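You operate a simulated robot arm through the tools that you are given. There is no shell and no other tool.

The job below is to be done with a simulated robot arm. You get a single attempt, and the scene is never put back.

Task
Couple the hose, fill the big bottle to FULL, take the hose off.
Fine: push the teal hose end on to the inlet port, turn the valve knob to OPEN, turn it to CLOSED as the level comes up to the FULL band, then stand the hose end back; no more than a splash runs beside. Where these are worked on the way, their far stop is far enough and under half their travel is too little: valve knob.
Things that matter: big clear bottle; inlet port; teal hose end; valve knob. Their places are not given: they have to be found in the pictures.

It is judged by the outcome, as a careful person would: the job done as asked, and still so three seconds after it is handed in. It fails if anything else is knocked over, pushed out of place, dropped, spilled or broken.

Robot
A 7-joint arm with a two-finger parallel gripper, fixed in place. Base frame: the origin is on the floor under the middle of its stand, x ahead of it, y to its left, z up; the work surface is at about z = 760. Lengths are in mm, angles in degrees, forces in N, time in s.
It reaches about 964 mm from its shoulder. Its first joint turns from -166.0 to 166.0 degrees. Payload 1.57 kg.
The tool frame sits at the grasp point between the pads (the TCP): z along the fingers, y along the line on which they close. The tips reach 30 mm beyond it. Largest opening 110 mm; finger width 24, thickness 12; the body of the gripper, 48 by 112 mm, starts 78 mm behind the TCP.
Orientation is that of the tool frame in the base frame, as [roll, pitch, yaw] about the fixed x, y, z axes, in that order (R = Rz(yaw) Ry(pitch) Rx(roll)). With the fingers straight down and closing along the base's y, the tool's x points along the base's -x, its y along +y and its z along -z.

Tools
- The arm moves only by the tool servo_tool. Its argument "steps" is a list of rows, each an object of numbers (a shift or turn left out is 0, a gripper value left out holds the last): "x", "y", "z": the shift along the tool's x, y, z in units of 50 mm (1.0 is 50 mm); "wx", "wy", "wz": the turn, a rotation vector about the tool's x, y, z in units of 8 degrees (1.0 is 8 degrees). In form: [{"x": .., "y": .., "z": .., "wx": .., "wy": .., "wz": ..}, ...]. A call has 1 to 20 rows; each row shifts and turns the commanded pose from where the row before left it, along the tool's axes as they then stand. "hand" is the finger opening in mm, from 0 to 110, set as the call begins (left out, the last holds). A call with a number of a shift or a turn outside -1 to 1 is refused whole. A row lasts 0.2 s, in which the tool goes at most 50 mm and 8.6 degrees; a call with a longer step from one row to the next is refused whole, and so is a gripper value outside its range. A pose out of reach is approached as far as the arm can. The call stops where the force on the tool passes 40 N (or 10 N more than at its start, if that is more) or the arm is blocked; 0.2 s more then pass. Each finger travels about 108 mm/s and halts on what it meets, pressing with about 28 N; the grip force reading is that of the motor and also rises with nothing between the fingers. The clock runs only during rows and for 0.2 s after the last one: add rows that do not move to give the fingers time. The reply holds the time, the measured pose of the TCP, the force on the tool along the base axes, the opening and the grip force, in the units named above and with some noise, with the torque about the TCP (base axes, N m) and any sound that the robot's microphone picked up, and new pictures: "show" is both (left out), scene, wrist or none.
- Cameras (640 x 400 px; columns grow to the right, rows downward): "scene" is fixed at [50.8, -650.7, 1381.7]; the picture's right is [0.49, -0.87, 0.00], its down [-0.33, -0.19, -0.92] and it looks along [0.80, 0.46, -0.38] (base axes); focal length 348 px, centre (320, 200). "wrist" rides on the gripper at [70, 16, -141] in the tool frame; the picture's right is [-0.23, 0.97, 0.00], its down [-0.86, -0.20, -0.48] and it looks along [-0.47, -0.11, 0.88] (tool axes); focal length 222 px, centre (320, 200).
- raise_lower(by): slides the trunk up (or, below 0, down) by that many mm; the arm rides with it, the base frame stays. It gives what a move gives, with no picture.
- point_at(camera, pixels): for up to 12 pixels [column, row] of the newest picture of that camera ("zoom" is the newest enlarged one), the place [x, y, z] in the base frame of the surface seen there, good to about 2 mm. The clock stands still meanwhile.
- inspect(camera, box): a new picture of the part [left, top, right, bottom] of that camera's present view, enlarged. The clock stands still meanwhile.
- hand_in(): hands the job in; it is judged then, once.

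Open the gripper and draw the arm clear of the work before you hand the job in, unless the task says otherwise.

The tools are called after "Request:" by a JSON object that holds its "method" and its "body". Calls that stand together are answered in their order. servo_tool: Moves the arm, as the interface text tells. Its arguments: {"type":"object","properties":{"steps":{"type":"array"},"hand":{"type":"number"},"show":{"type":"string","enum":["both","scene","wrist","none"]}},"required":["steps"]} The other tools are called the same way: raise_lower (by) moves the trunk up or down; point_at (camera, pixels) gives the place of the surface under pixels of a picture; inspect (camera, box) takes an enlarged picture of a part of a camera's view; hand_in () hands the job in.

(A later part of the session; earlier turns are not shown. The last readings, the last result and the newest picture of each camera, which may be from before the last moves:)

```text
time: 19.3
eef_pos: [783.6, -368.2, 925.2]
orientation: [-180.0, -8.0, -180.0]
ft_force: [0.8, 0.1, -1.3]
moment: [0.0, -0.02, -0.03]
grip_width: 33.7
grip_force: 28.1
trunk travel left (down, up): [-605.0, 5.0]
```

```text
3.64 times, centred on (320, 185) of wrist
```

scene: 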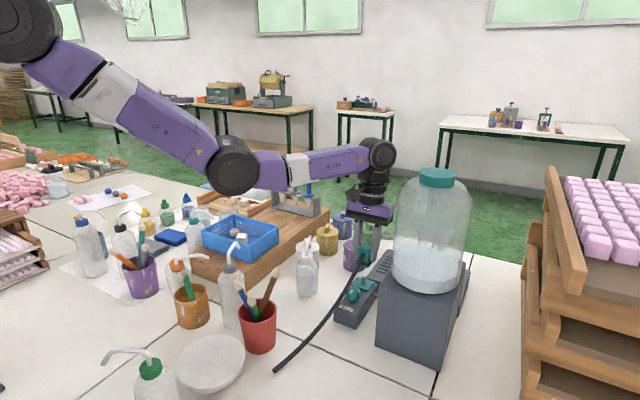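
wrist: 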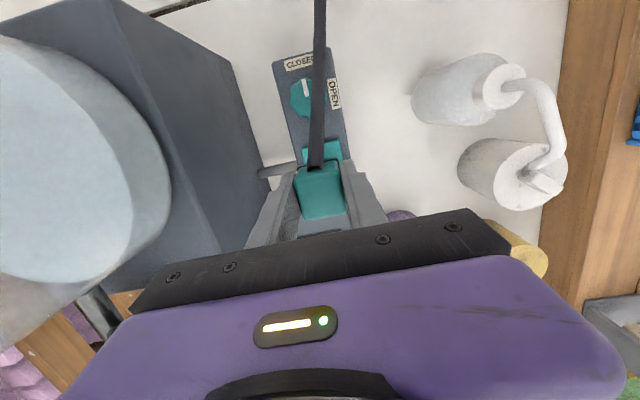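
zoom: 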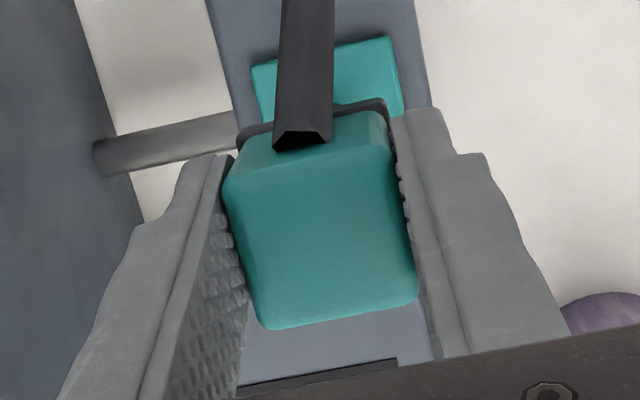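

Request:
{"method": "point_at", "body": {"camera": "zoom", "pixels": [[228, 180], [390, 155], [262, 322], [415, 298], [320, 240], [252, 72], [393, 42], [255, 80], [392, 60], [404, 112], [310, 140], [262, 120]]}}

Request:
{"method": "point_at", "body": {"camera": "scene", "pixels": [[366, 257], [366, 249], [361, 250], [370, 250], [365, 243], [347, 276], [347, 270], [358, 284], [378, 278]]}}

```text
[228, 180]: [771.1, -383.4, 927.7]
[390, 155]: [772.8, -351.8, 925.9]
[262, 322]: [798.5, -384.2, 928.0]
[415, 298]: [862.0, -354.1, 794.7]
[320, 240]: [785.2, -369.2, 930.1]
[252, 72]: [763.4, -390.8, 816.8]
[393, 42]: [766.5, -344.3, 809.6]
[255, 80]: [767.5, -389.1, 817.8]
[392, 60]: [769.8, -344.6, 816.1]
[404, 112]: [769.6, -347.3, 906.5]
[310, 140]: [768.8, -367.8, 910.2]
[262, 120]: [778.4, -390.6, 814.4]
```

```text
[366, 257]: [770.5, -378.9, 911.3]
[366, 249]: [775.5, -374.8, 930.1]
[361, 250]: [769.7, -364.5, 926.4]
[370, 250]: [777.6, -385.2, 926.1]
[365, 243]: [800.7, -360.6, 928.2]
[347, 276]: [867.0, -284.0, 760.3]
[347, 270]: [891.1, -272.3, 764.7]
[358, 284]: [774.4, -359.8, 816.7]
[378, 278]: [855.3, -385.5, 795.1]
```

The block centre (785,-368) is aligned with the plate/spigot centre (~(785,-368)). I lower 32 mm to just above the spigot top and check.

Request:
{"method": "servo_tool", "body": {"steps": [{"x": -0.03, "z": 0.21}, {"x": -0.03, "z": 0.21}, {"x": -0.03, "z": 0.21}, {}]}}

Request:
{"method": "inspect", "body": {"camera": "scene", "box": [330, 230, 410, 310]}}

Request:
{"method": "inspect", "body": {"camera": "wrist", "box": [250, 130, 390, 240]}}

```text
time: 20.3
eef_pos: [783.4, -368.2, 892.0]
orientation: [179.9, -7.9, 180.0]
ft_force: [-0.9, -0.3, -0.7]
moment: [-0.01, 0.0, -0.03]
grip_width: 33.6
grip_force: 28.1
trunk travel left (down, up): [-605.0, 5.0]
```

scene: 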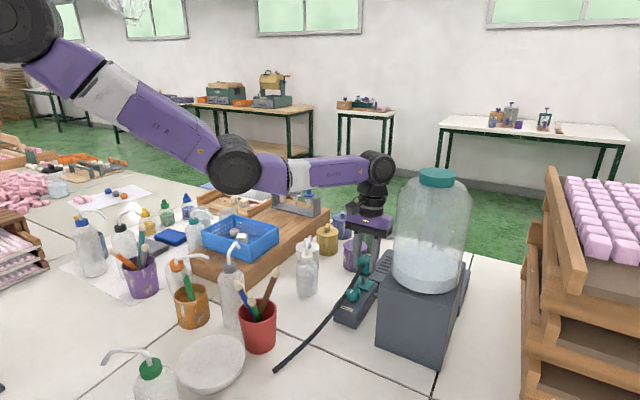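
wrist: 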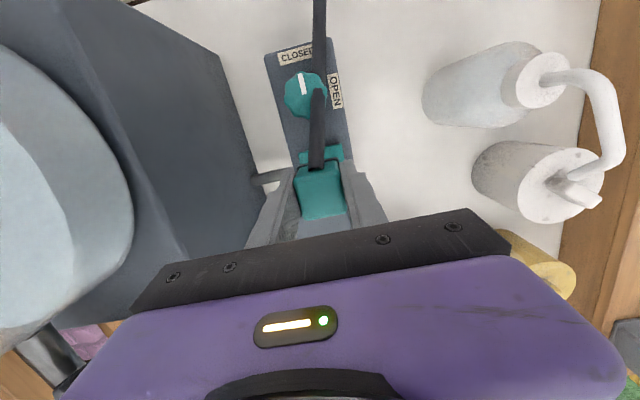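

```text
5.00 times, centred on (370, 270) of scene
```

zoom: 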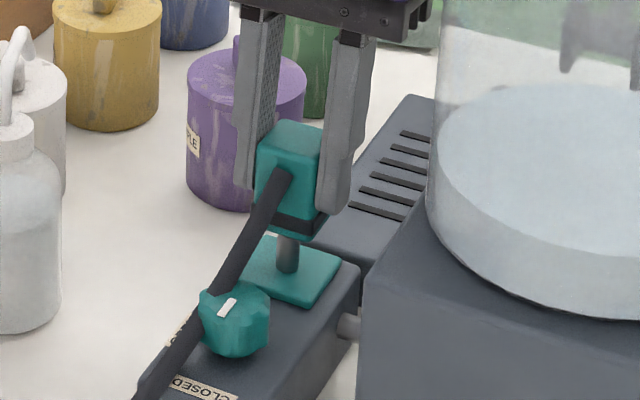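

```text
3.64 times, centred on (320, 185) of wrist
```

zoom: 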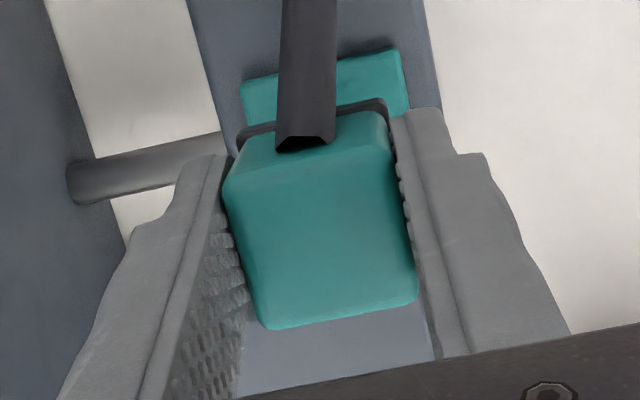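

The hose passes through the knob image with no effect, so it is not a solid obstacle. The block is right above the spigot; I press down slowly, 4 mm per row.

Request:
{"method": "servo_tool", "body": {"steps": [{"x": -0.011, "z": 0.079}, {"x": -0.011, "z": 0.079}, {"x": -0.011, "z": 0.079}, {"x": -0.011, "z": 0.079}, {"x": -0.011, "z": 0.079}, {}], "show": "scene"}}

Request:
{"method": "inspect", "body": {"camera": "scene", "box": [330, 230, 410, 310]}}

```text
time: 21.7
eef_pos: [782.5, -369.7, 872.0]
orientation: [-179.9, -8.1, 180.0]
ft_force: [-0.4, -0.8, -0.9]
moment: [0.01, 0.0, 0.01]
grip_width: 33.6
grip_force: 28.2
trunk travel left (down, up): [-605.0, 5.0]
```

scene: 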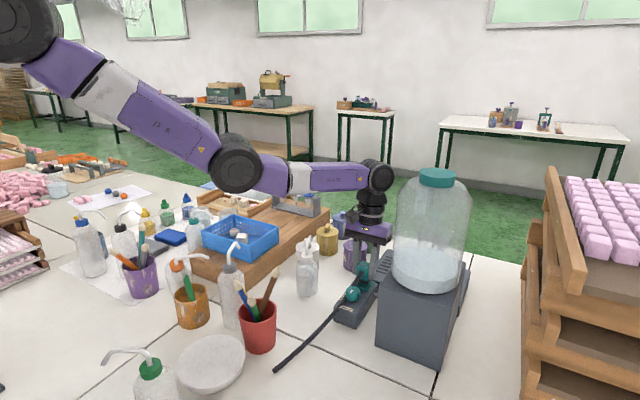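

```text
5.00 times, centred on (370, 270) of scene
```

zoom: 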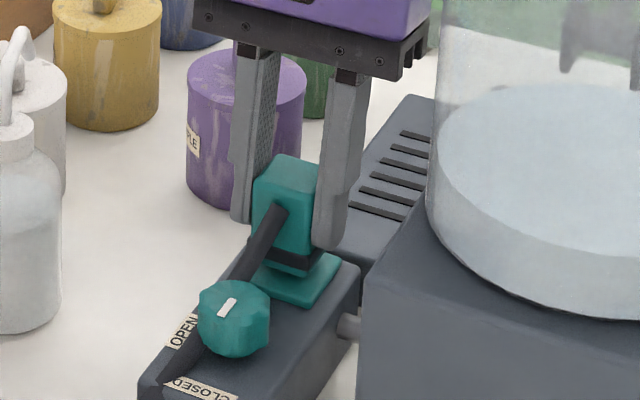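

The spigot slid into the block with no force; block bottom is about 8 mm above the plate. I continue pushing down in small rows until it seats.

Request:
{"method": "servo_tool", "body": {"steps": [{"x": -0.007, "z": 0.05}, {"x": -0.007, "z": 0.05}, {"x": -0.007, "z": 0.05}, {"x": -0.007, "z": 0.05}, {}], "show": "scene"}}

Request:
{"method": "inspect", "body": {"camera": "scene", "box": [330, 230, 410, 310]}}

```text
time: 22.9
eef_pos: [784.1, -369.4, 865.1]
orientation: [-179.9, -8.0, 180.0]
ft_force: [-5.6, 4.8, 22.5]
moment: [0.21, 0.44, -0.02]
grip_width: 33.8
grip_force: 27.8
trunk travel left (down, up): [-605.0, 5.0]
```

scene: 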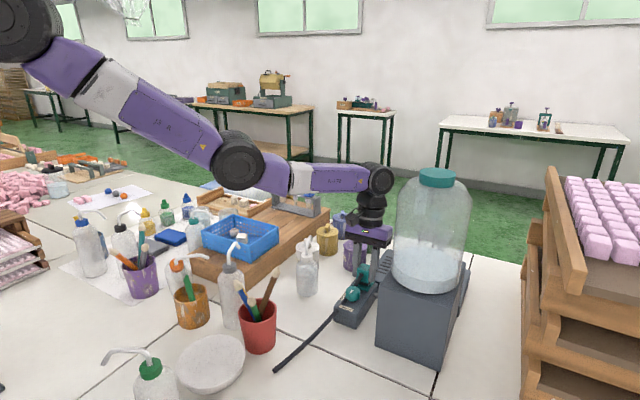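

```text
5.00 times, centred on (370, 270) of scene
```

zoom: 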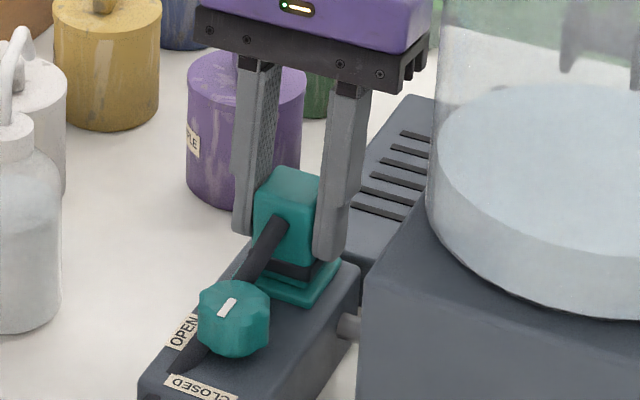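

The force rose to 22 N, so it seems seated. I measure the block's top to verify it came down to about 868 (816+52).

Request:
{"method": "point_at", "body": {"camera": "zoom", "pixels": [[290, 185], [275, 182], [305, 185], [285, 172], [290, 255], [290, 278], [310, 272], [260, 285], [300, 300]]}}

Request:
{"method": "inspect", "body": {"camera": "wrist", "box": [250, 130, 390, 240]}}

```text
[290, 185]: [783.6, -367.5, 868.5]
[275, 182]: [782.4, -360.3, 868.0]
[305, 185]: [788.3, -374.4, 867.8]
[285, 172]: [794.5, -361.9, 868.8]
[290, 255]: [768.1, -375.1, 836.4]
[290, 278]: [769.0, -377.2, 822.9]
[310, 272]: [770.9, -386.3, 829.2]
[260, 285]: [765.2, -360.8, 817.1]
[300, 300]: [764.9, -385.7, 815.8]
```

```text
3.64 times, centred on (320, 185) of wrist
```

zoom: 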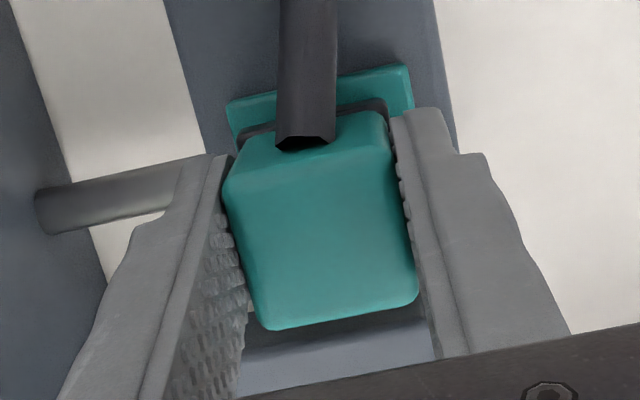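

Block top is at 868 → bottom at 816, flush on the plate: seated. I press 2 mm more for assurance, ease off, and then open the fingers to 50 mm.

Request:
{"method": "servo_tool", "body": {"steps": [{"x": -0.004, "z": 0.025}, {}, {"x": 0.01, "z": -0.07}, {}], "show": "none"}}

Request:
{"method": "servo_tool", "body": {"hand": 50, "steps": [{}, {}], "show": "wrist"}}

Request:
{"method": "inspect", "body": {"camera": "scene", "box": [330, 230, 410, 310]}}

```text
time: 23.9
eef_pos: [782.7, -367.1, 862.7]
orientation: [179.9, -8.2, 180.0]
ft_force: [0.5, -0.2, -1.4]
moment: [0.02, 0.03, 0.01]
grip_width: 33.7
grip_force: 28.0
trunk travel left (down, up): [-605.0, 5.0]
```

```text
time: 24.5
eef_pos: [784.1, -367.9, 863.6]
orientation: [-179.9, -8.1, -180.0]
ft_force: [0.3, 0.7, -0.2]
moment: [0.0, 0.0, 0.02]
grip_width: 49.9
grip_force: 0.0
trunk travel left (down, up): [-605.0, 5.0]
```

wrist: 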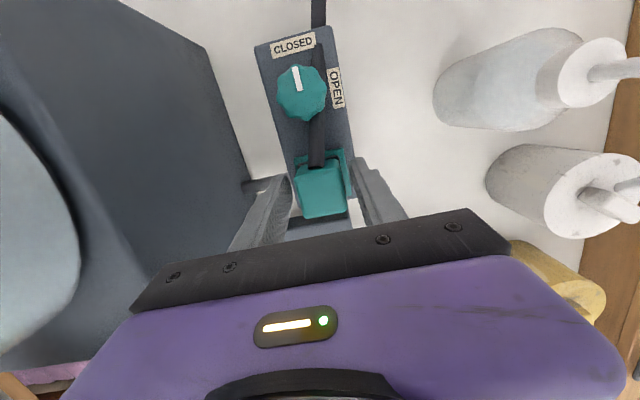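

```text
5.00 times, centred on (370, 270) of scene
```

zoom: 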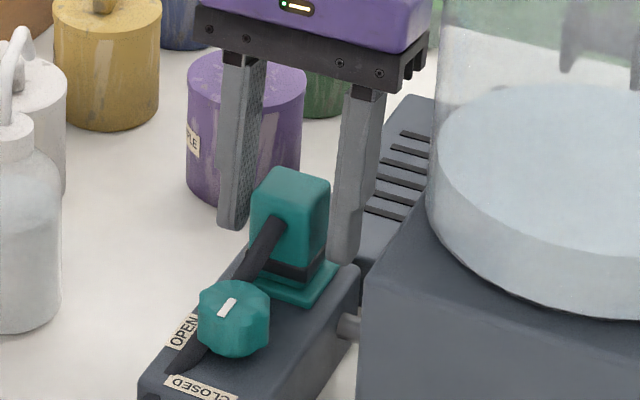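

The hose end stays seated on the port after release. I move up 80 mm clear of it and level the hand, then look at the knob.

Request:
{"method": "servo_tool", "body": {"steps": [{"x": 0.056, "z": -0.396}, {"x": 0.07, "z": -0.495}, {"x": 0.07, "z": -0.495}, {"x": 0.03, "z": -0.198}, {"wy": -1.0}, {}]}}

Request:
{"method": "inspect", "body": {"camera": "scene", "box": [330, 230, 410, 310]}}

Request:
{"method": "inspect", "body": {"camera": "wrist", "box": [240, 20, 400, 220]}}

```text
time: 25.9
eef_pos: [783.4, -370.2, 945.5]
orientation: [180.0, 0.0, 179.9]
ft_force: [0.0, -0.4, -1.1]
moment: [-0.02, 0.01, 0.02]
grip_width: 50.3
grip_force: 0.0
trunk travel left (down, up): [-605.0, 5.0]
```

scene: 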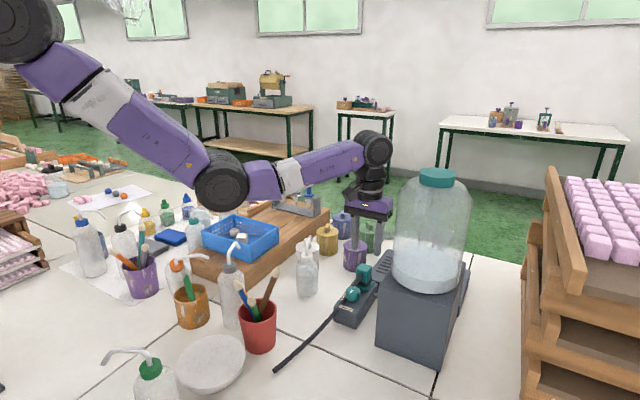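
wrist: 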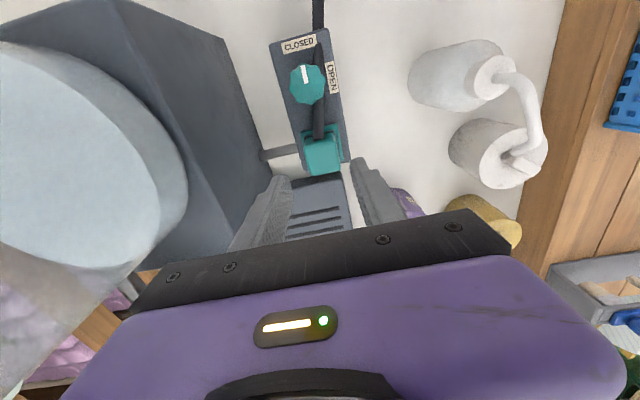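

```text
5.00 times, centred on (370, 270) of scene
```

zoom: 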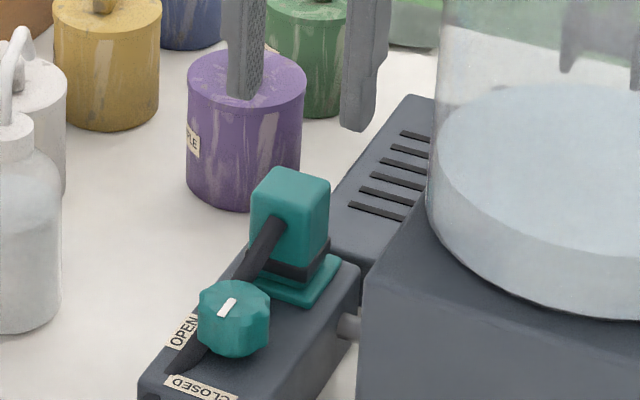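

```text
2.00 times, centred on (320, 120) of wrist
```

zoom: 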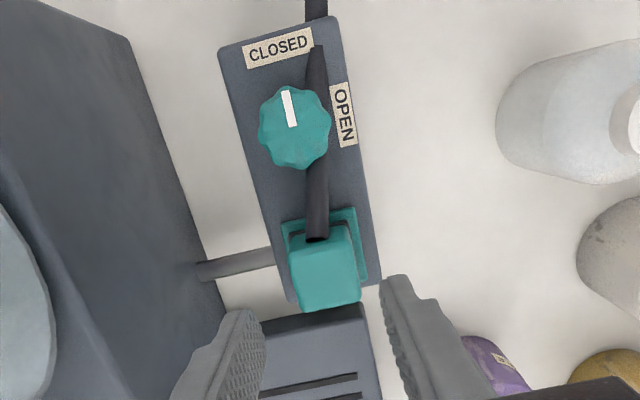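

I measure the knob rim in this view to fix its centre.

Request:
{"method": "point_at", "body": {"camera": "zoom", "pixels": [[263, 128], [328, 115], [293, 124], [290, 92], [300, 160], [270, 150], [322, 148], [275, 100], [318, 97], [288, 108], [291, 122]]}}

Request:
{"method": "servo_tool", "body": {"hand": 70, "steps": [{"x": 0.46}, {"x": 0.46}, {"x": 0.46}, {}], "show": "wrist"}}

Request:
{"method": "inspect", "body": {"camera": "wrist", "box": [240, 120, 400, 240]}}

```text
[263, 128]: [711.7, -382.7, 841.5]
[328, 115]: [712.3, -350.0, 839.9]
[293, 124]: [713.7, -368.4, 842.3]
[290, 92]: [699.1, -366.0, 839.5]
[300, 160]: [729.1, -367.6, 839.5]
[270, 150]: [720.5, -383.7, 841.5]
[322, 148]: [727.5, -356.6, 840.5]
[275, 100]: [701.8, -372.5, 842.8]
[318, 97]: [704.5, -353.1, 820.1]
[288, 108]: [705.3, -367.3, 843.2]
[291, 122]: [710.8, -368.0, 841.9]
```

```text
time: 26.9
eef_pos: [713.5, -370.0, 944.7]
orientation: [-180.0, 0.0, -180.0]
ft_force: [-0.1, 0.5, 0.8]
moment: [0.02, -0.02, -0.03]
grip_width: 69.9
grip_force: 0.1
trunk travel left (down, up): [-605.0, 5.0]
```

wrist: 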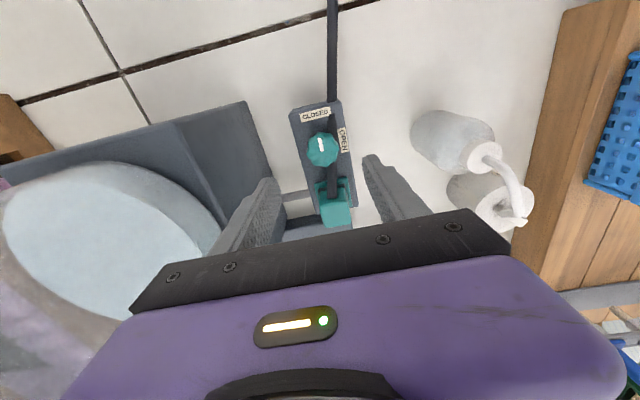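

```text
3.33 times, centred on (320, 180) of wrist
```

zoom: 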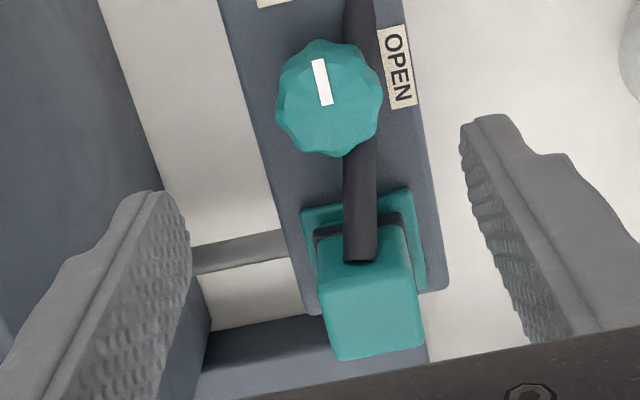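

Knob centre ≈ (714,-367.5), radius ≈ 18. Before gripping, I test in the air that the wrist can turn the -90° (clockwise from above) needed.

Request:
{"method": "servo_tool", "body": {"steps": [{"y": 0.04, "wz": 0.9375}, {"wz": 0.9375}, {"wz": 0.9375}, {"wz": 0.9375}, {"wz": 0.9375}, {"wz": 0.9375}, {"wz": 0.9375}, {"wz": 0.9375}, {"wz": 0.9375}, {"wz": 0.9375}, {"wz": 0.9375}, {"wz": 0.9375}, {"wz": 0.9375}, {}]}}

Request:
{"method": "inspect", "body": {"camera": "scene", "box": [360, 150, 500, 300]}}

```text
time: 29.9
eef_pos: [713.9, -367.3, 944.1]
orientation: [-180.0, 0.0, 82.4]
ft_force: [0.1, 0.5, -0.5]
moment: [-0.04, -0.01, 0.01]
grip_width: 69.9
grip_force: 0.0
trunk travel left (down, up): [-605.0, 5.0]
```

scene: 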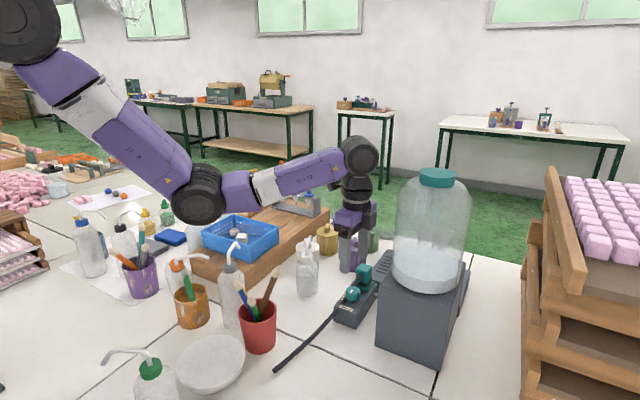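
wrist: 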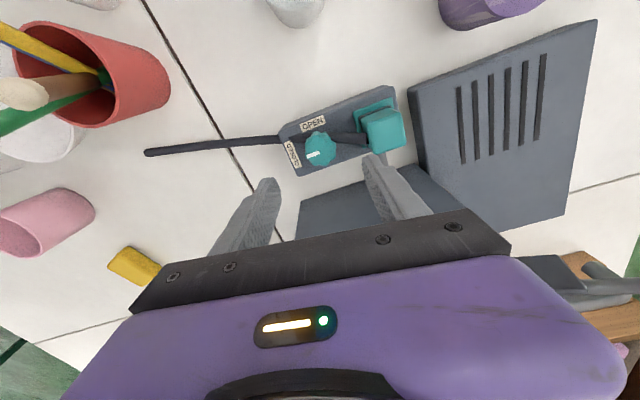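

```text
2.67 times, centred on (430, 225) of scene
```

zoom: 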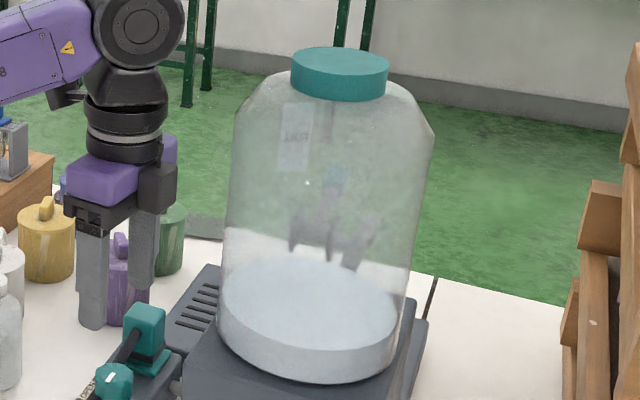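

The wrist turns freely to -97.5°. I rotate back and descend around the knob to TCP z≈848 (tips ~8 mm above the box).

Request:
{"method": "servo_tool", "body": {"steps": [{"wz": -0.9375}, {"wz": -0.9375}, {"wz": -0.9375}, {"wz": -0.9375}, {"wz": -0.9375}, {"wz": -0.9375}, {"wz": -0.9375}, {"wz": -0.9375}, {"wz": -0.9375}, {"wz": -0.9375}, {"wz": -0.9375}, {"wz": -0.9375}, {"wz": -0.9375}, {}], "show": "none"}}

Request:
{"method": "servo_tool", "body": {"steps": [{"z": 0.48}, {"z": 0.48}, {"z": 0.48}, {}]}}

Request:
{"method": "inspect", "body": {"camera": "wrist", "box": [240, 120, 400, 240]}}

```text
time: 32.9
eef_pos: [715.9, -365.7, 942.8]
orientation: [180.0, 0.0, -179.9]
ft_force: [0.6, 0.3, -0.4]
moment: [-0.01, 0.0, -0.01]
grip_width: 70.0
grip_force: 0.1
trunk travel left (down, up): [-605.0, 5.0]
```

```text
time: 33.9
eef_pos: [712.9, -367.1, 872.0]
orientation: [180.0, 0.0, 179.9]
ft_force: [0.1, -0.1, 0.5]
moment: [-0.03, -0.01, 0.04]
grip_width: 70.0
grip_force: 0.1
trunk travel left (down, up): [-605.0, 5.0]
```

scene: 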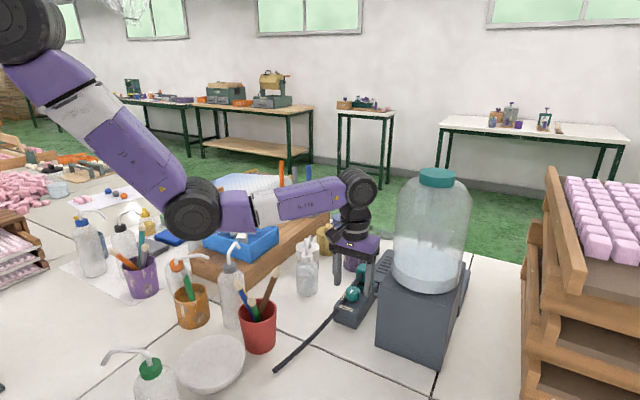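
wrist: 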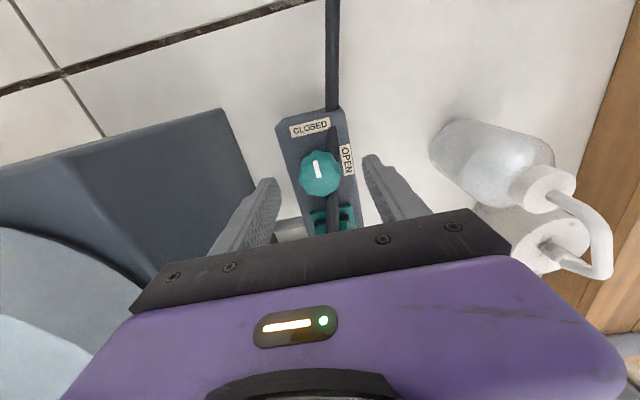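

```text
3.33 times, centred on (320, 180) of wrist
```

zoom: 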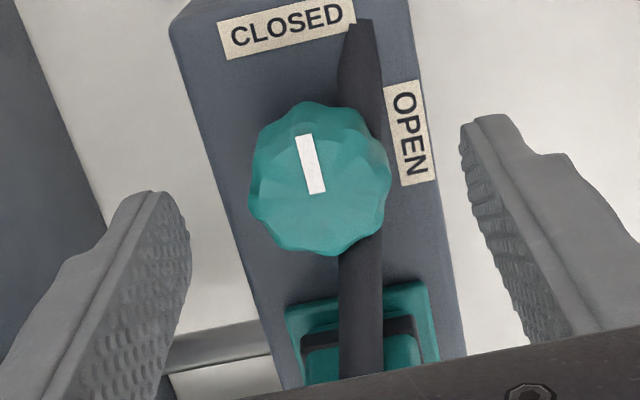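

The knob (zoom (320,180)) lies between the fingers. I descend the last 24 mm and check centring.

Request:
{"method": "servo_tool", "body": {"steps": [{"z": 0.24}, {"z": 0.24}, {}], "show": "wrist"}}

Request:
{"method": "inspect", "body": {"camera": "wrist", "box": [240, 120, 400, 240]}}

Request:
{"method": "point_at", "body": {"camera": "zoom", "pixels": [[313, 195], [245, 210], [390, 185], [320, 285], [300, 130], [308, 165]]}}

```text
time: 34.7
eef_pos: [713.3, -367.0, 847.7]
orientation: [180.0, 0.0, -180.0]
ft_force: [0.4, 1.0, 0.3]
moment: [-0.01, 0.05, -0.02]
grip_width: 70.0
grip_force: 0.0
trunk travel left (down, up): [-605.0, 5.0]
```

wrist: 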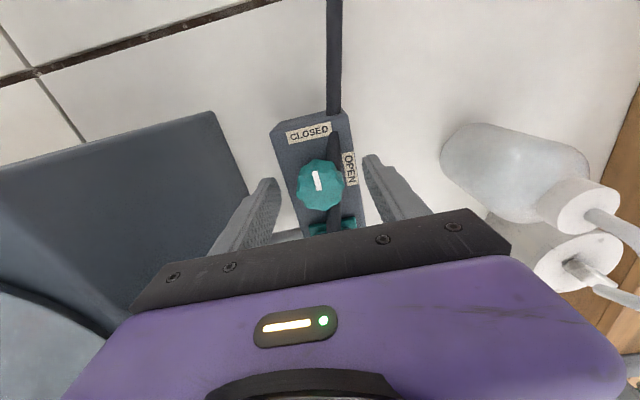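

```text
3.33 times, centred on (320, 180) of wrist
```

zoom: 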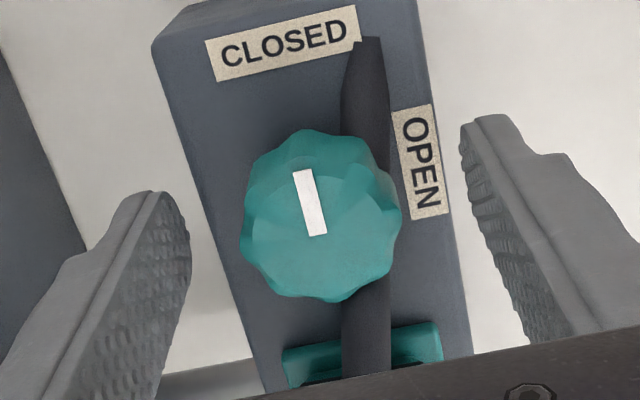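

```text
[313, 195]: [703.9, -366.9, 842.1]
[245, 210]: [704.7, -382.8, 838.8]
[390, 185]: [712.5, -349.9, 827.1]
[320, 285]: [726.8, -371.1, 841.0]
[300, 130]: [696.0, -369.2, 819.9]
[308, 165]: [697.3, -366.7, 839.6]
```

The knob is centred at about (713,-367) under the TCP. I close the fingers on it.

Request:
{"method": "servo_tool", "body": {"hand": 0, "steps": [{}, {}, {}], "show": "wrist"}}

Request:
{"method": "inspect", "body": {"camera": "wrist", "box": [240, 120, 400, 240]}}

Request:
{"method": "point_at", "body": {"camera": "scene", "pixels": [[425, 264], [420, 258], [435, 262], [430, 270], [410, 265], [445, 265]]}}

```text
time: 35.5
eef_pos: [713.6, -367.5, 845.8]
orientation: [180.0, 0.0, -180.0]
ft_force: [0.3, -3.7, -4.1]
moment: [-0.19, -0.19, 0.01]
grip_width: 35.5
grip_force: 42.4
trunk travel left (down, up): [-605.0, 5.0]
```

wrist: 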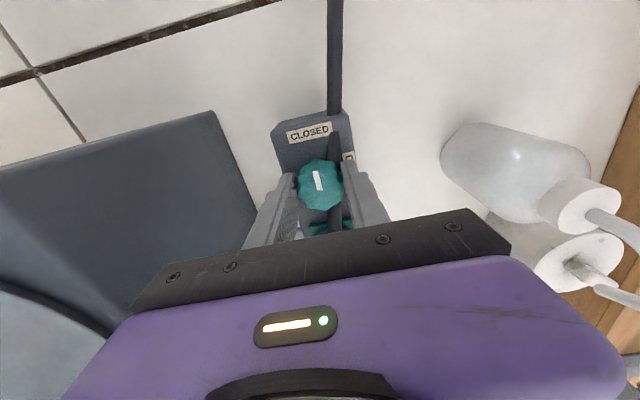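

```text
3.33 times, centred on (320, 180) of wrist
```

zoom: 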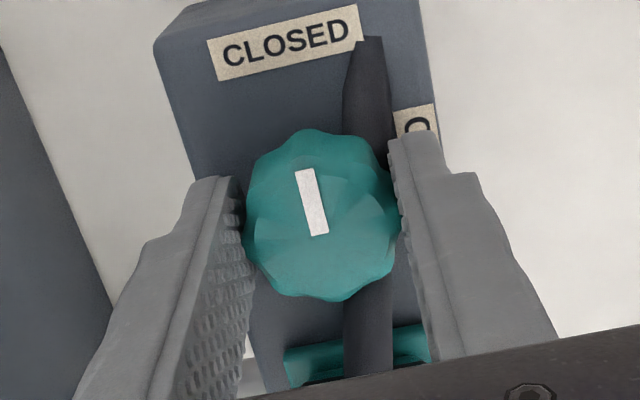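

```text
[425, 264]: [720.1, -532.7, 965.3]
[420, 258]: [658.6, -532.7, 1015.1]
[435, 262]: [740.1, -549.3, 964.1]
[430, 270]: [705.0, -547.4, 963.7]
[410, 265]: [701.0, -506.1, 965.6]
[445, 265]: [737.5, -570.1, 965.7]
```

Grip is firm (35.5 mm). Water level reads z≈965. I turn the knob clockwise toward OPEN by 45° first and check for flow or leaks.

Request:
{"method": "servo_tool", "body": {"steps": [{"wz": 0.9375}, {"wz": 0.9375}, {"wz": 0.9375}, {"wz": 0.9375}, {"wz": 0.9375}, {"wz": 0.9375}]}}

Request:
{"method": "point_at", "body": {"camera": "scene", "pixels": [[425, 264], [435, 262], [430, 270], [410, 265], [445, 265]]}}

Request:
{"method": "inspect", "body": {"camera": "scene", "box": [330, 160, 490, 320]}}

```text
time: 36.9
eef_pos: [713.7, -366.0, 847.0]
orientation: [179.9, 0.0, 135.0]
ft_force: [-12.5, 12.9, 14.5]
moment: [-0.44, -0.3, 0.01]
grip_width: 35.6
grip_force: 42.7
trunk travel left (down, up): [-605.0, 5.0]
```

scene: 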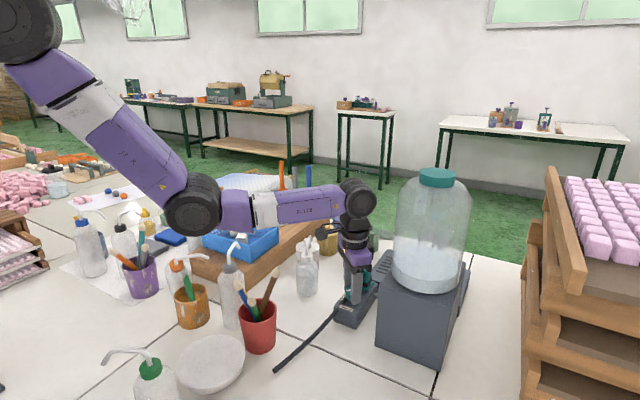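
wrist: 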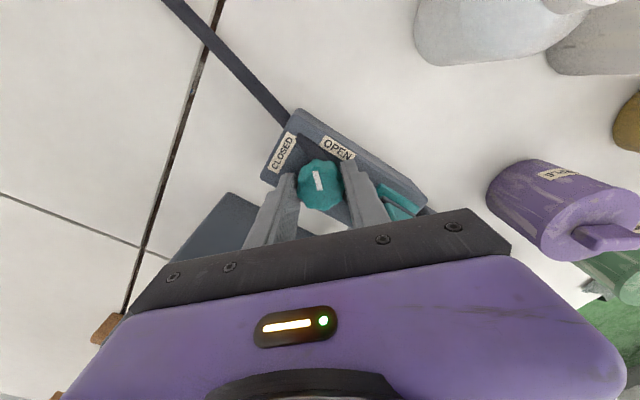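

```text
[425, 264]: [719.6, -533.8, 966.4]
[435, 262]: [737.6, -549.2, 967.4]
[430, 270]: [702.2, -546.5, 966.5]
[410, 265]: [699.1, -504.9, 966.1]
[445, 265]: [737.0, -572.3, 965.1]
```

```text
2.50 times, centred on (410, 240) of scene
```

zoom: 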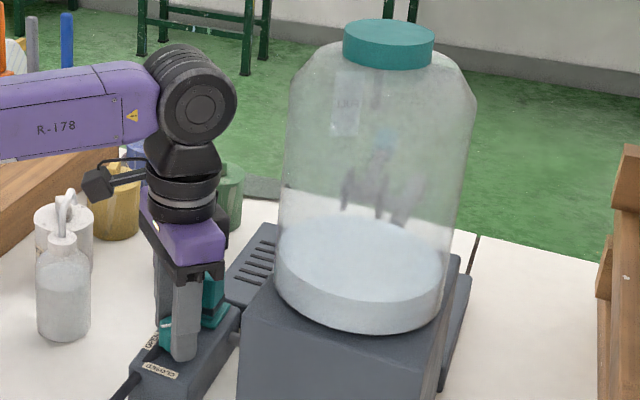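

The knob follows the gripper (mark now halfway to OPEN) and the level begins to move (~966). I ease the small side load and turn the remaining 45°.

Request:
{"method": "servo_tool", "body": {"steps": [{"x": 0.03, "z": -0.02, "wz": 0.9375}, {"wz": 0.9375}, {"wz": 0.9375}, {"wz": 0.9375}, {"wz": 0.9375}, {"wz": 0.9375}]}}

Request:
{"method": "point_at", "body": {"camera": "scene", "pixels": [[425, 264], [435, 262], [430, 270], [410, 265], [445, 265]]}}

Request:
{"method": "inspect", "body": {"camera": "scene", "box": [330, 160, 490, 320]}}

```text
time: 38.3
eef_pos: [715.3, -364.8, 847.5]
orientation: [-179.9, 0.0, 90.0]
ft_force: [19.4, 4.8, -18.4]
moment: [-0.65, -0.43, 0.11]
grip_width: 35.5
grip_force: 43.0
trunk travel left (down, up): [-605.0, 5.0]
```

scene: 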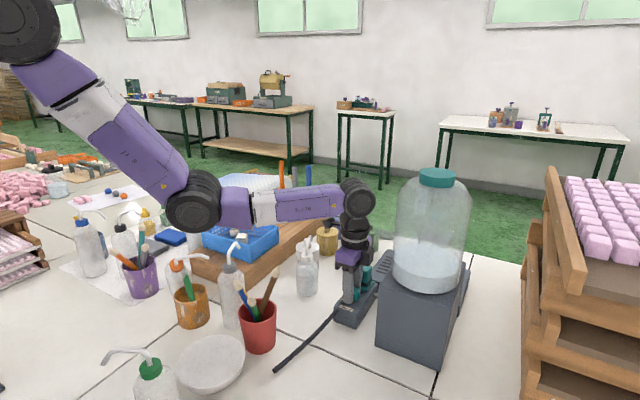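
wrist: 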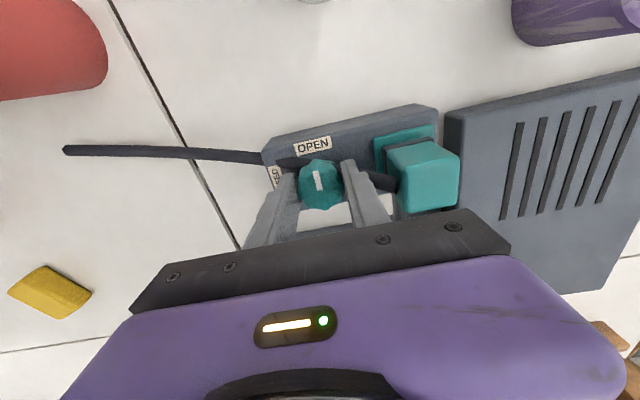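

```text
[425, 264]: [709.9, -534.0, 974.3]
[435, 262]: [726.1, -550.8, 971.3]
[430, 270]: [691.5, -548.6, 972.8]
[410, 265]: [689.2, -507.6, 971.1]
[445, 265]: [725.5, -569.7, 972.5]
```

```text
2.50 times, centred on (410, 240) of scene
```

zoom: 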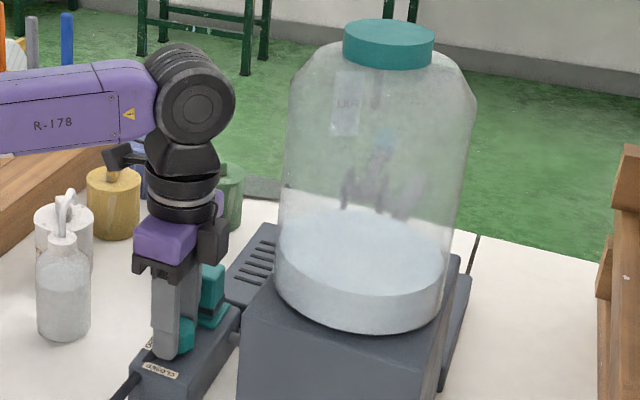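

The mark now points at OPEN and the level is rising: ~972. I relieve the side force slightly, nudge a few degrees to the stop, and let it run for ~1.4 s to gauge the rate.

Request:
{"method": "servo_tool", "body": {"steps": [{"y": 0.04, "z": 0.03, "wz": 0.4}, {}, {}, {}, {}, {}]}}

Request:
{"method": "point_at", "body": {"camera": "scene", "pixels": [[425, 260], [435, 258], [430, 266], [410, 262], [445, 262]]}}

Request:
{"method": "inspect", "body": {"camera": "wrist", "box": [240, 100, 480, 240]}}

```text
time: 39.7
eef_pos: [715.1, -365.8, 846.8]
orientation: [-180.0, -0.1, 86.8]
ft_force: [3.2, 8.7, 5.9]
moment: [0.95, 0.04, 0.34]
grip_width: 35.9
grip_force: 42.6
trunk travel left (down, up): [-605.0, 5.0]
```

scene: 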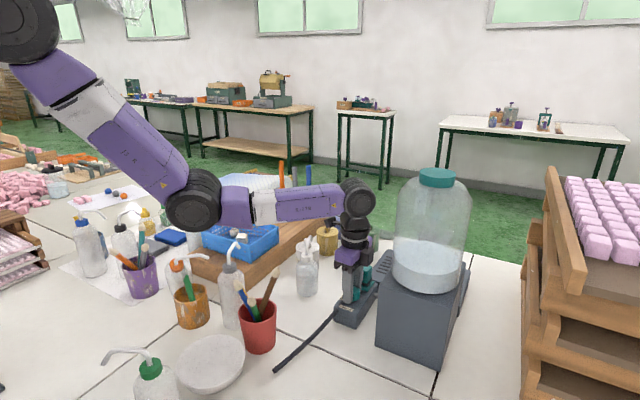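
wrist: 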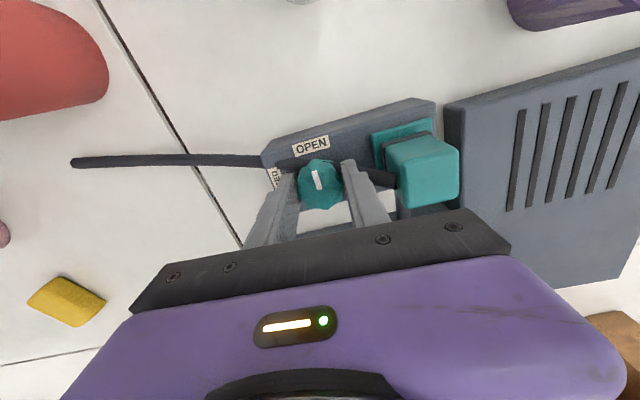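

```text
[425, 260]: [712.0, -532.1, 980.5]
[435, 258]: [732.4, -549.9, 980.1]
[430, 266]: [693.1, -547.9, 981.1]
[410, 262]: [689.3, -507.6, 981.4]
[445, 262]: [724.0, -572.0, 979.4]
```

```text
2.67 times, centred on (360, 170) of wrist
```

zoom: 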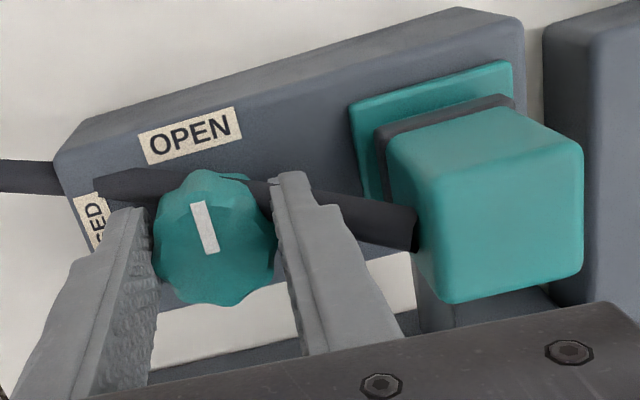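

The flow is ~5.8 mm/s with no leak visible around the coupling, and torque shows the knob is at its OPEN stop. Level ~980.5; I wait 4 s.

Request:
{"method": "servo_tool", "body": {"steps": [{}, {}, {}, {}, {}, {}, {}, {}, {}, {}, {}, {}, {}, {}, {}, {}, {}, {}, {}, {}], "show": "scene"}}

Request:
{"method": "point_at", "body": {"camera": "scene", "pixels": [[425, 252], [435, 250], [430, 258], [410, 254], [445, 254], [425, 264]]}}

Request:
{"method": "inspect", "body": {"camera": "scene", "box": [330, 160, 490, 340]}}

```text
time: 43.9
eef_pos: [715.3, -364.5, 847.7]
orientation: [-180.0, 0.0, 86.8]
ft_force: [-1.8, 7.4, 10.6]
moment: [0.19, 0.07, 0.11]
grip_width: 36.0
grip_force: 42.9
trunk travel left (down, up): [-605.0, 5.0]
```

scene: 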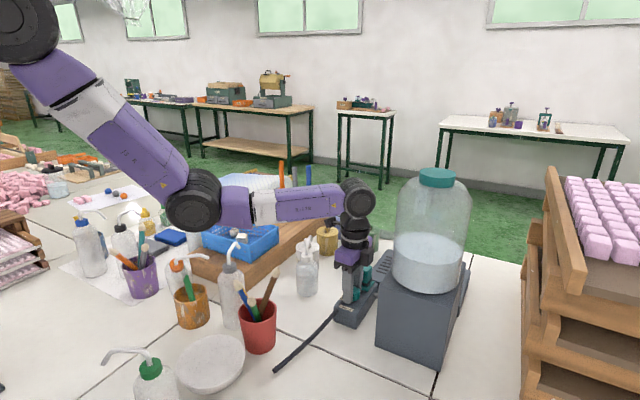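

```text
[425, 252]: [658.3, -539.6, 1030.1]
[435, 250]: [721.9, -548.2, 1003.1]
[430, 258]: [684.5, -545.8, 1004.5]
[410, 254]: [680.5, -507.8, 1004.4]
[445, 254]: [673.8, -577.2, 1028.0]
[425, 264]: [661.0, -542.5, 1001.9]
```

```text
2.22 times, centred on (410, 250) of scene
```

zoom: 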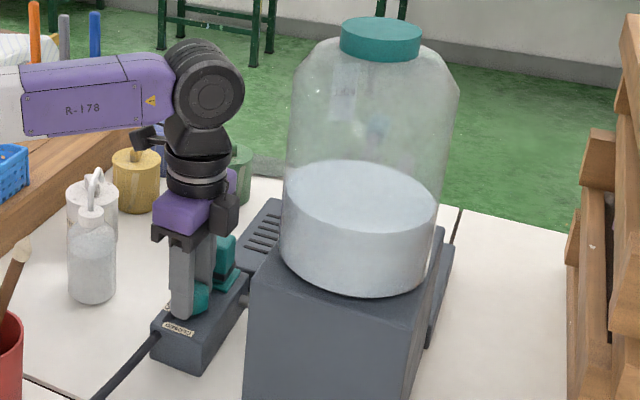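

Level is at ~1004, consistent at 5.6 mm/s, no leak. I wait another 4.2 s.

Request:
{"method": "servo_tool", "body": {"steps": [{}, {}, {}, {}, {}, {}, {}, {}, {}, {}, {}, {}, {}, {}, {}, {}, {}, {}, {}, {}], "show": "scene"}}

Request:
{"method": "point_at", "body": {"camera": "scene", "pixels": [[425, 245], [435, 243], [430, 249], [410, 245], [445, 245], [420, 240]]}}

Request:
{"method": "inspect", "body": {"camera": "scene", "box": [370, 160, 490, 310]}}

```text
time: 48.1
eef_pos: [714.8, -365.2, 848.0]
orientation: [-180.0, 0.0, 86.8]
ft_force: [-2.8, 4.9, 8.9]
moment: [0.06, 0.06, 0.02]
grip_width: 35.6
grip_force: 42.2
trunk travel left (down, up): [-605.0, 5.0]
```

scene: 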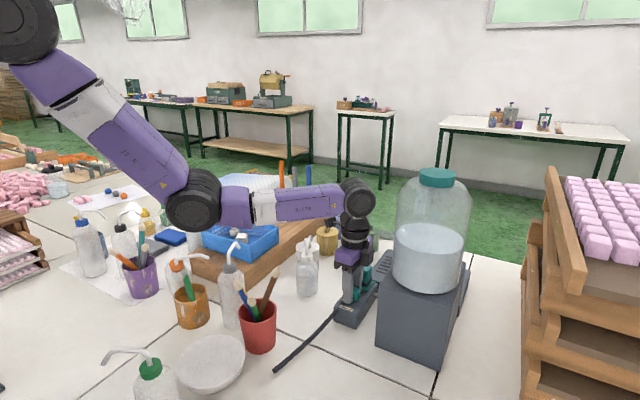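

```text
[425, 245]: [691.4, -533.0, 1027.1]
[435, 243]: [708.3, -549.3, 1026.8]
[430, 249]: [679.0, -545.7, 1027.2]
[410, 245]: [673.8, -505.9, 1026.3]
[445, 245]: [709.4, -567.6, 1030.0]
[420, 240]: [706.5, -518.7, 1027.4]
```

```text
2.67 times, centred on (430, 235) of scene
```

zoom: 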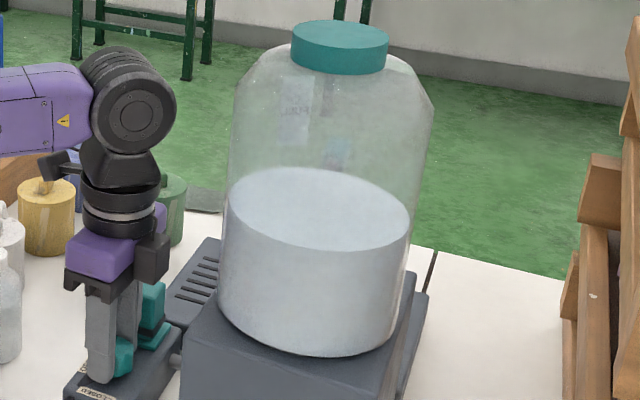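

Level is ~1027. I re-measure the FULL label extents in this zoom before the last stretch.

Request:
{"method": "point_at", "body": {"camera": "zoom", "pixels": [[284, 80], [302, 82], [280, 142], [305, 144], [290, 112], [310, 112], [290, 128], [285, 120], [300, 100]]}}

Request:
{"method": "inspect", "body": {"camera": "scene", "box": [400, 175, 460, 240]}}

```text
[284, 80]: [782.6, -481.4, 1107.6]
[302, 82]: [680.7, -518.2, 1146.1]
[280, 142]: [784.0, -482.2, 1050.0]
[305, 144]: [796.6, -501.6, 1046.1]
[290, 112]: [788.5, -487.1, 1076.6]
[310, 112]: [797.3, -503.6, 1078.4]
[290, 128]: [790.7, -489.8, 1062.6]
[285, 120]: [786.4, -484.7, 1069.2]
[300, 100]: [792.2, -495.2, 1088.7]
```

```text
6.15 times, centred on (430, 208) of scene
```

zoom: 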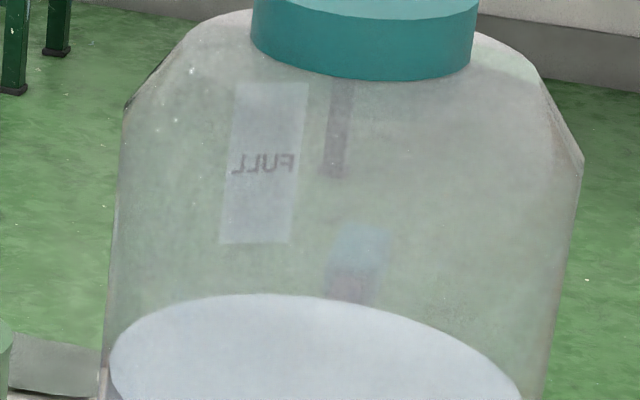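

The label spans z ≈ 1048–1108 with the FULL text at ~1078. I wait another 4.2 s (level should reach ~1050).

Request:
{"method": "servo_tool", "body": {"steps": [{}, {}, {}, {}, {}, {}, {}, {}, {}, {}, {}, {}, {}, {}, {}, {}, {}, {}, {}, {}], "show": "scene"}}

Request:
{"method": "point_at", "body": {"camera": "scene", "pixels": [[425, 235], [435, 235], [430, 239], [410, 236], [445, 237], [420, 231]]}}

Request:
{"method": "inspect", "body": {"camera": "scene", "box": [330, 160, 490, 340]}}

```text
time: 52.3
eef_pos: [715.2, -365.3, 846.8]
orientation: [-179.9, 0.1, 86.7]
ft_force: [-2.6, 4.5, 8.9]
moment: [0.08, 0.04, 0.01]
grip_width: 35.6
grip_force: 42.4
trunk travel left (down, up): [-605.0, 5.0]
```

scene: 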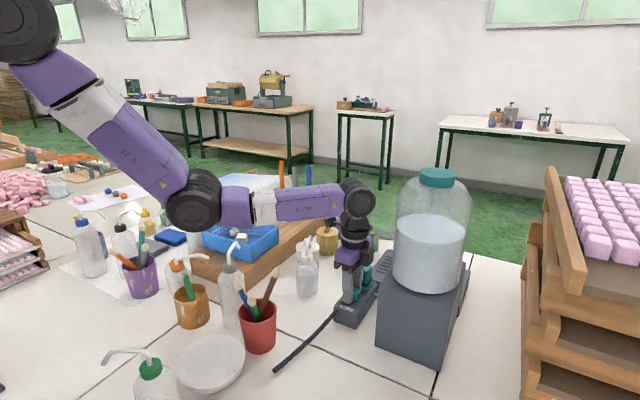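

```text
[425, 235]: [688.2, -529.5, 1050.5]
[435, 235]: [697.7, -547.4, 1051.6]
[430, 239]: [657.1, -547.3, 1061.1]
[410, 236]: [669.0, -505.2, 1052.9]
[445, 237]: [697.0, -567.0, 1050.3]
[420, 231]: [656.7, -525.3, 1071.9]
```

```text
2.22 times, centred on (410, 250) of scene
```

zoom: 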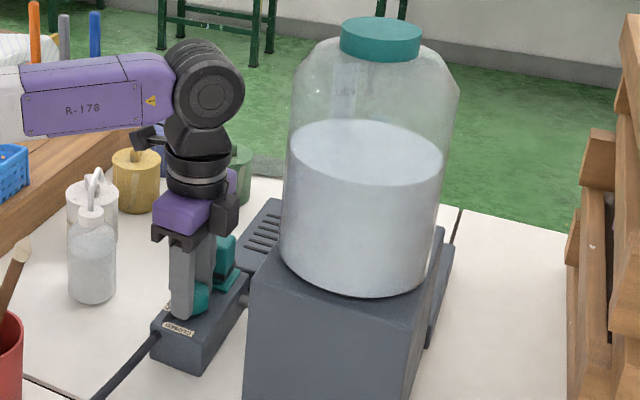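

Level ~1051, at the lower edge of the label. I wait 2.2 s more and check once more before closing.

Request:
{"method": "servo_tool", "body": {"steps": [{}, {}, {}, {}, {}, {}, {}, {}, {}, {}], "show": "scene"}}

Request:
{"method": "point_at", "body": {"camera": "scene", "pixels": [[425, 231], [435, 231], [430, 233], [412, 231], [443, 232], [420, 226]]}}

Request:
{"method": "inspect", "body": {"camera": "scene", "box": [390, 165, 470, 245]}}

```text
time: 54.5
eef_pos: [715.3, -365.6, 847.1]
orientation: [180.0, 0.0, 86.8]
ft_force: [-2.2, 3.9, 7.5]
moment: [0.04, 0.03, 0.02]
grip_width: 35.3
grip_force: 42.1
trunk travel left (down, up): [-605.0, 5.0]
```

scene: 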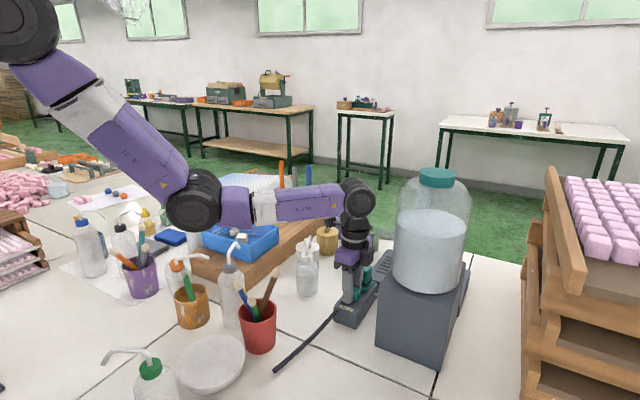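

```text
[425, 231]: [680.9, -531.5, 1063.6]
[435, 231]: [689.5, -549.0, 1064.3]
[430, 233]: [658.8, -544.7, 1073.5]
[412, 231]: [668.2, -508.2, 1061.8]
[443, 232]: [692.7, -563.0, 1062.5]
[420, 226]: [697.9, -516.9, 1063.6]
```

```text
5.00 times, centred on (430, 205) of scene
```

zoom: 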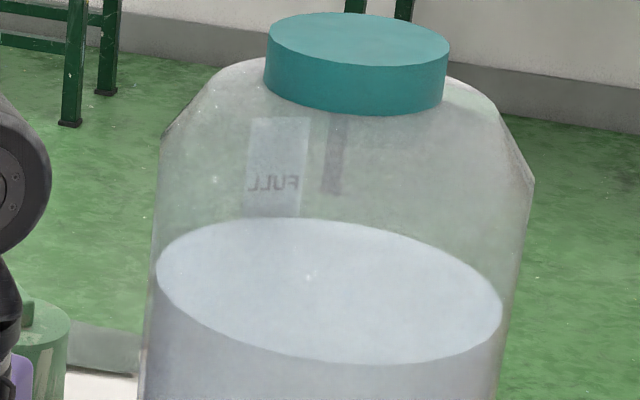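

Level ~1063.4, rising 5.6 mm/s, text FULL at ~1078. I idle 0.8 s and then turn the knob back to CLOSED in one sweep (12 rows), which should add about 7 mm.

Request:
{"method": "servo_tool", "body": {"steps": [{}, {}, {}, {}, {"wz": -0.98}, {"wz": -0.98}, {"wz": -0.98}, {"wz": -0.98}, {"wz": -0.98}, {"wz": -0.98}, {"wz": -0.98}, {"wz": -0.98}, {"wz": -0.98}, {"wz": -0.98}, {"wz": -0.98}, {"wz": -0.98}]}}

Request:
{"method": "point_at", "body": {"camera": "scene", "pixels": [[425, 225], [435, 225], [430, 227], [412, 225], [443, 226], [420, 221]]}}

Request:
{"method": "inspect", "body": {"camera": "wrist", "box": [240, 100, 400, 240]}}

```text
time: 57.9
eef_pos: [714.9, -367.4, 847.9]
orientation: [-179.9, 0.0, -179.0]
ft_force: [-17.2, -10.3, 1.0]
moment: [0.09, 0.69, -0.47]
grip_width: 35.7
grip_force: 42.7
trunk travel left (down, up): [-605.0, 5.0]
```

scene: 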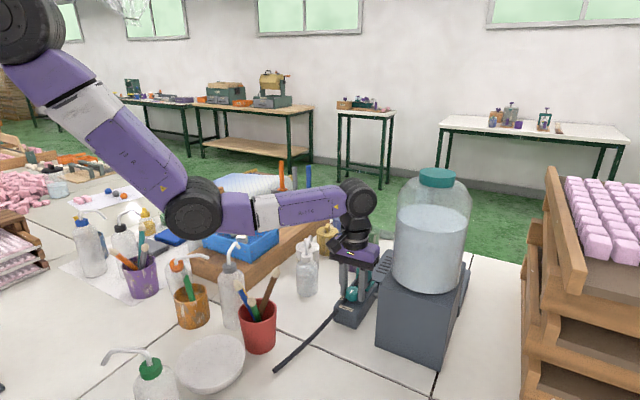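
wrist: 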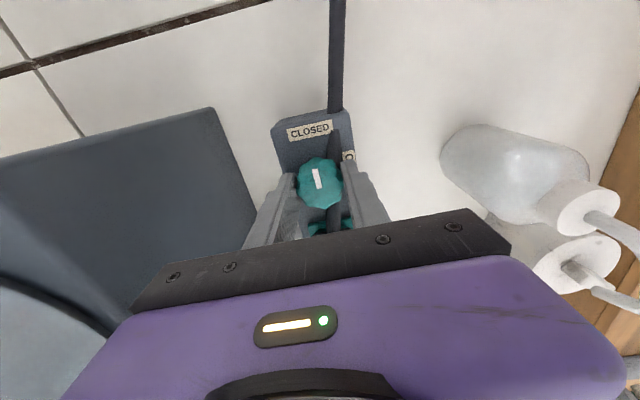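

```text
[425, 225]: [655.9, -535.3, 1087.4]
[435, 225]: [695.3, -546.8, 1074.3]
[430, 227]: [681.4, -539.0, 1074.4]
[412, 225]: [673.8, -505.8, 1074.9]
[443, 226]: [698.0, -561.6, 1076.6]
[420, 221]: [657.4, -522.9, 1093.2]
```

```text
2.86 times, centred on (320, 170) of wrist
```

zoom: 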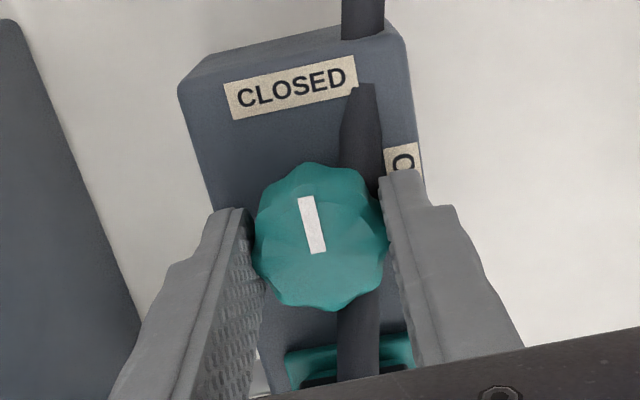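

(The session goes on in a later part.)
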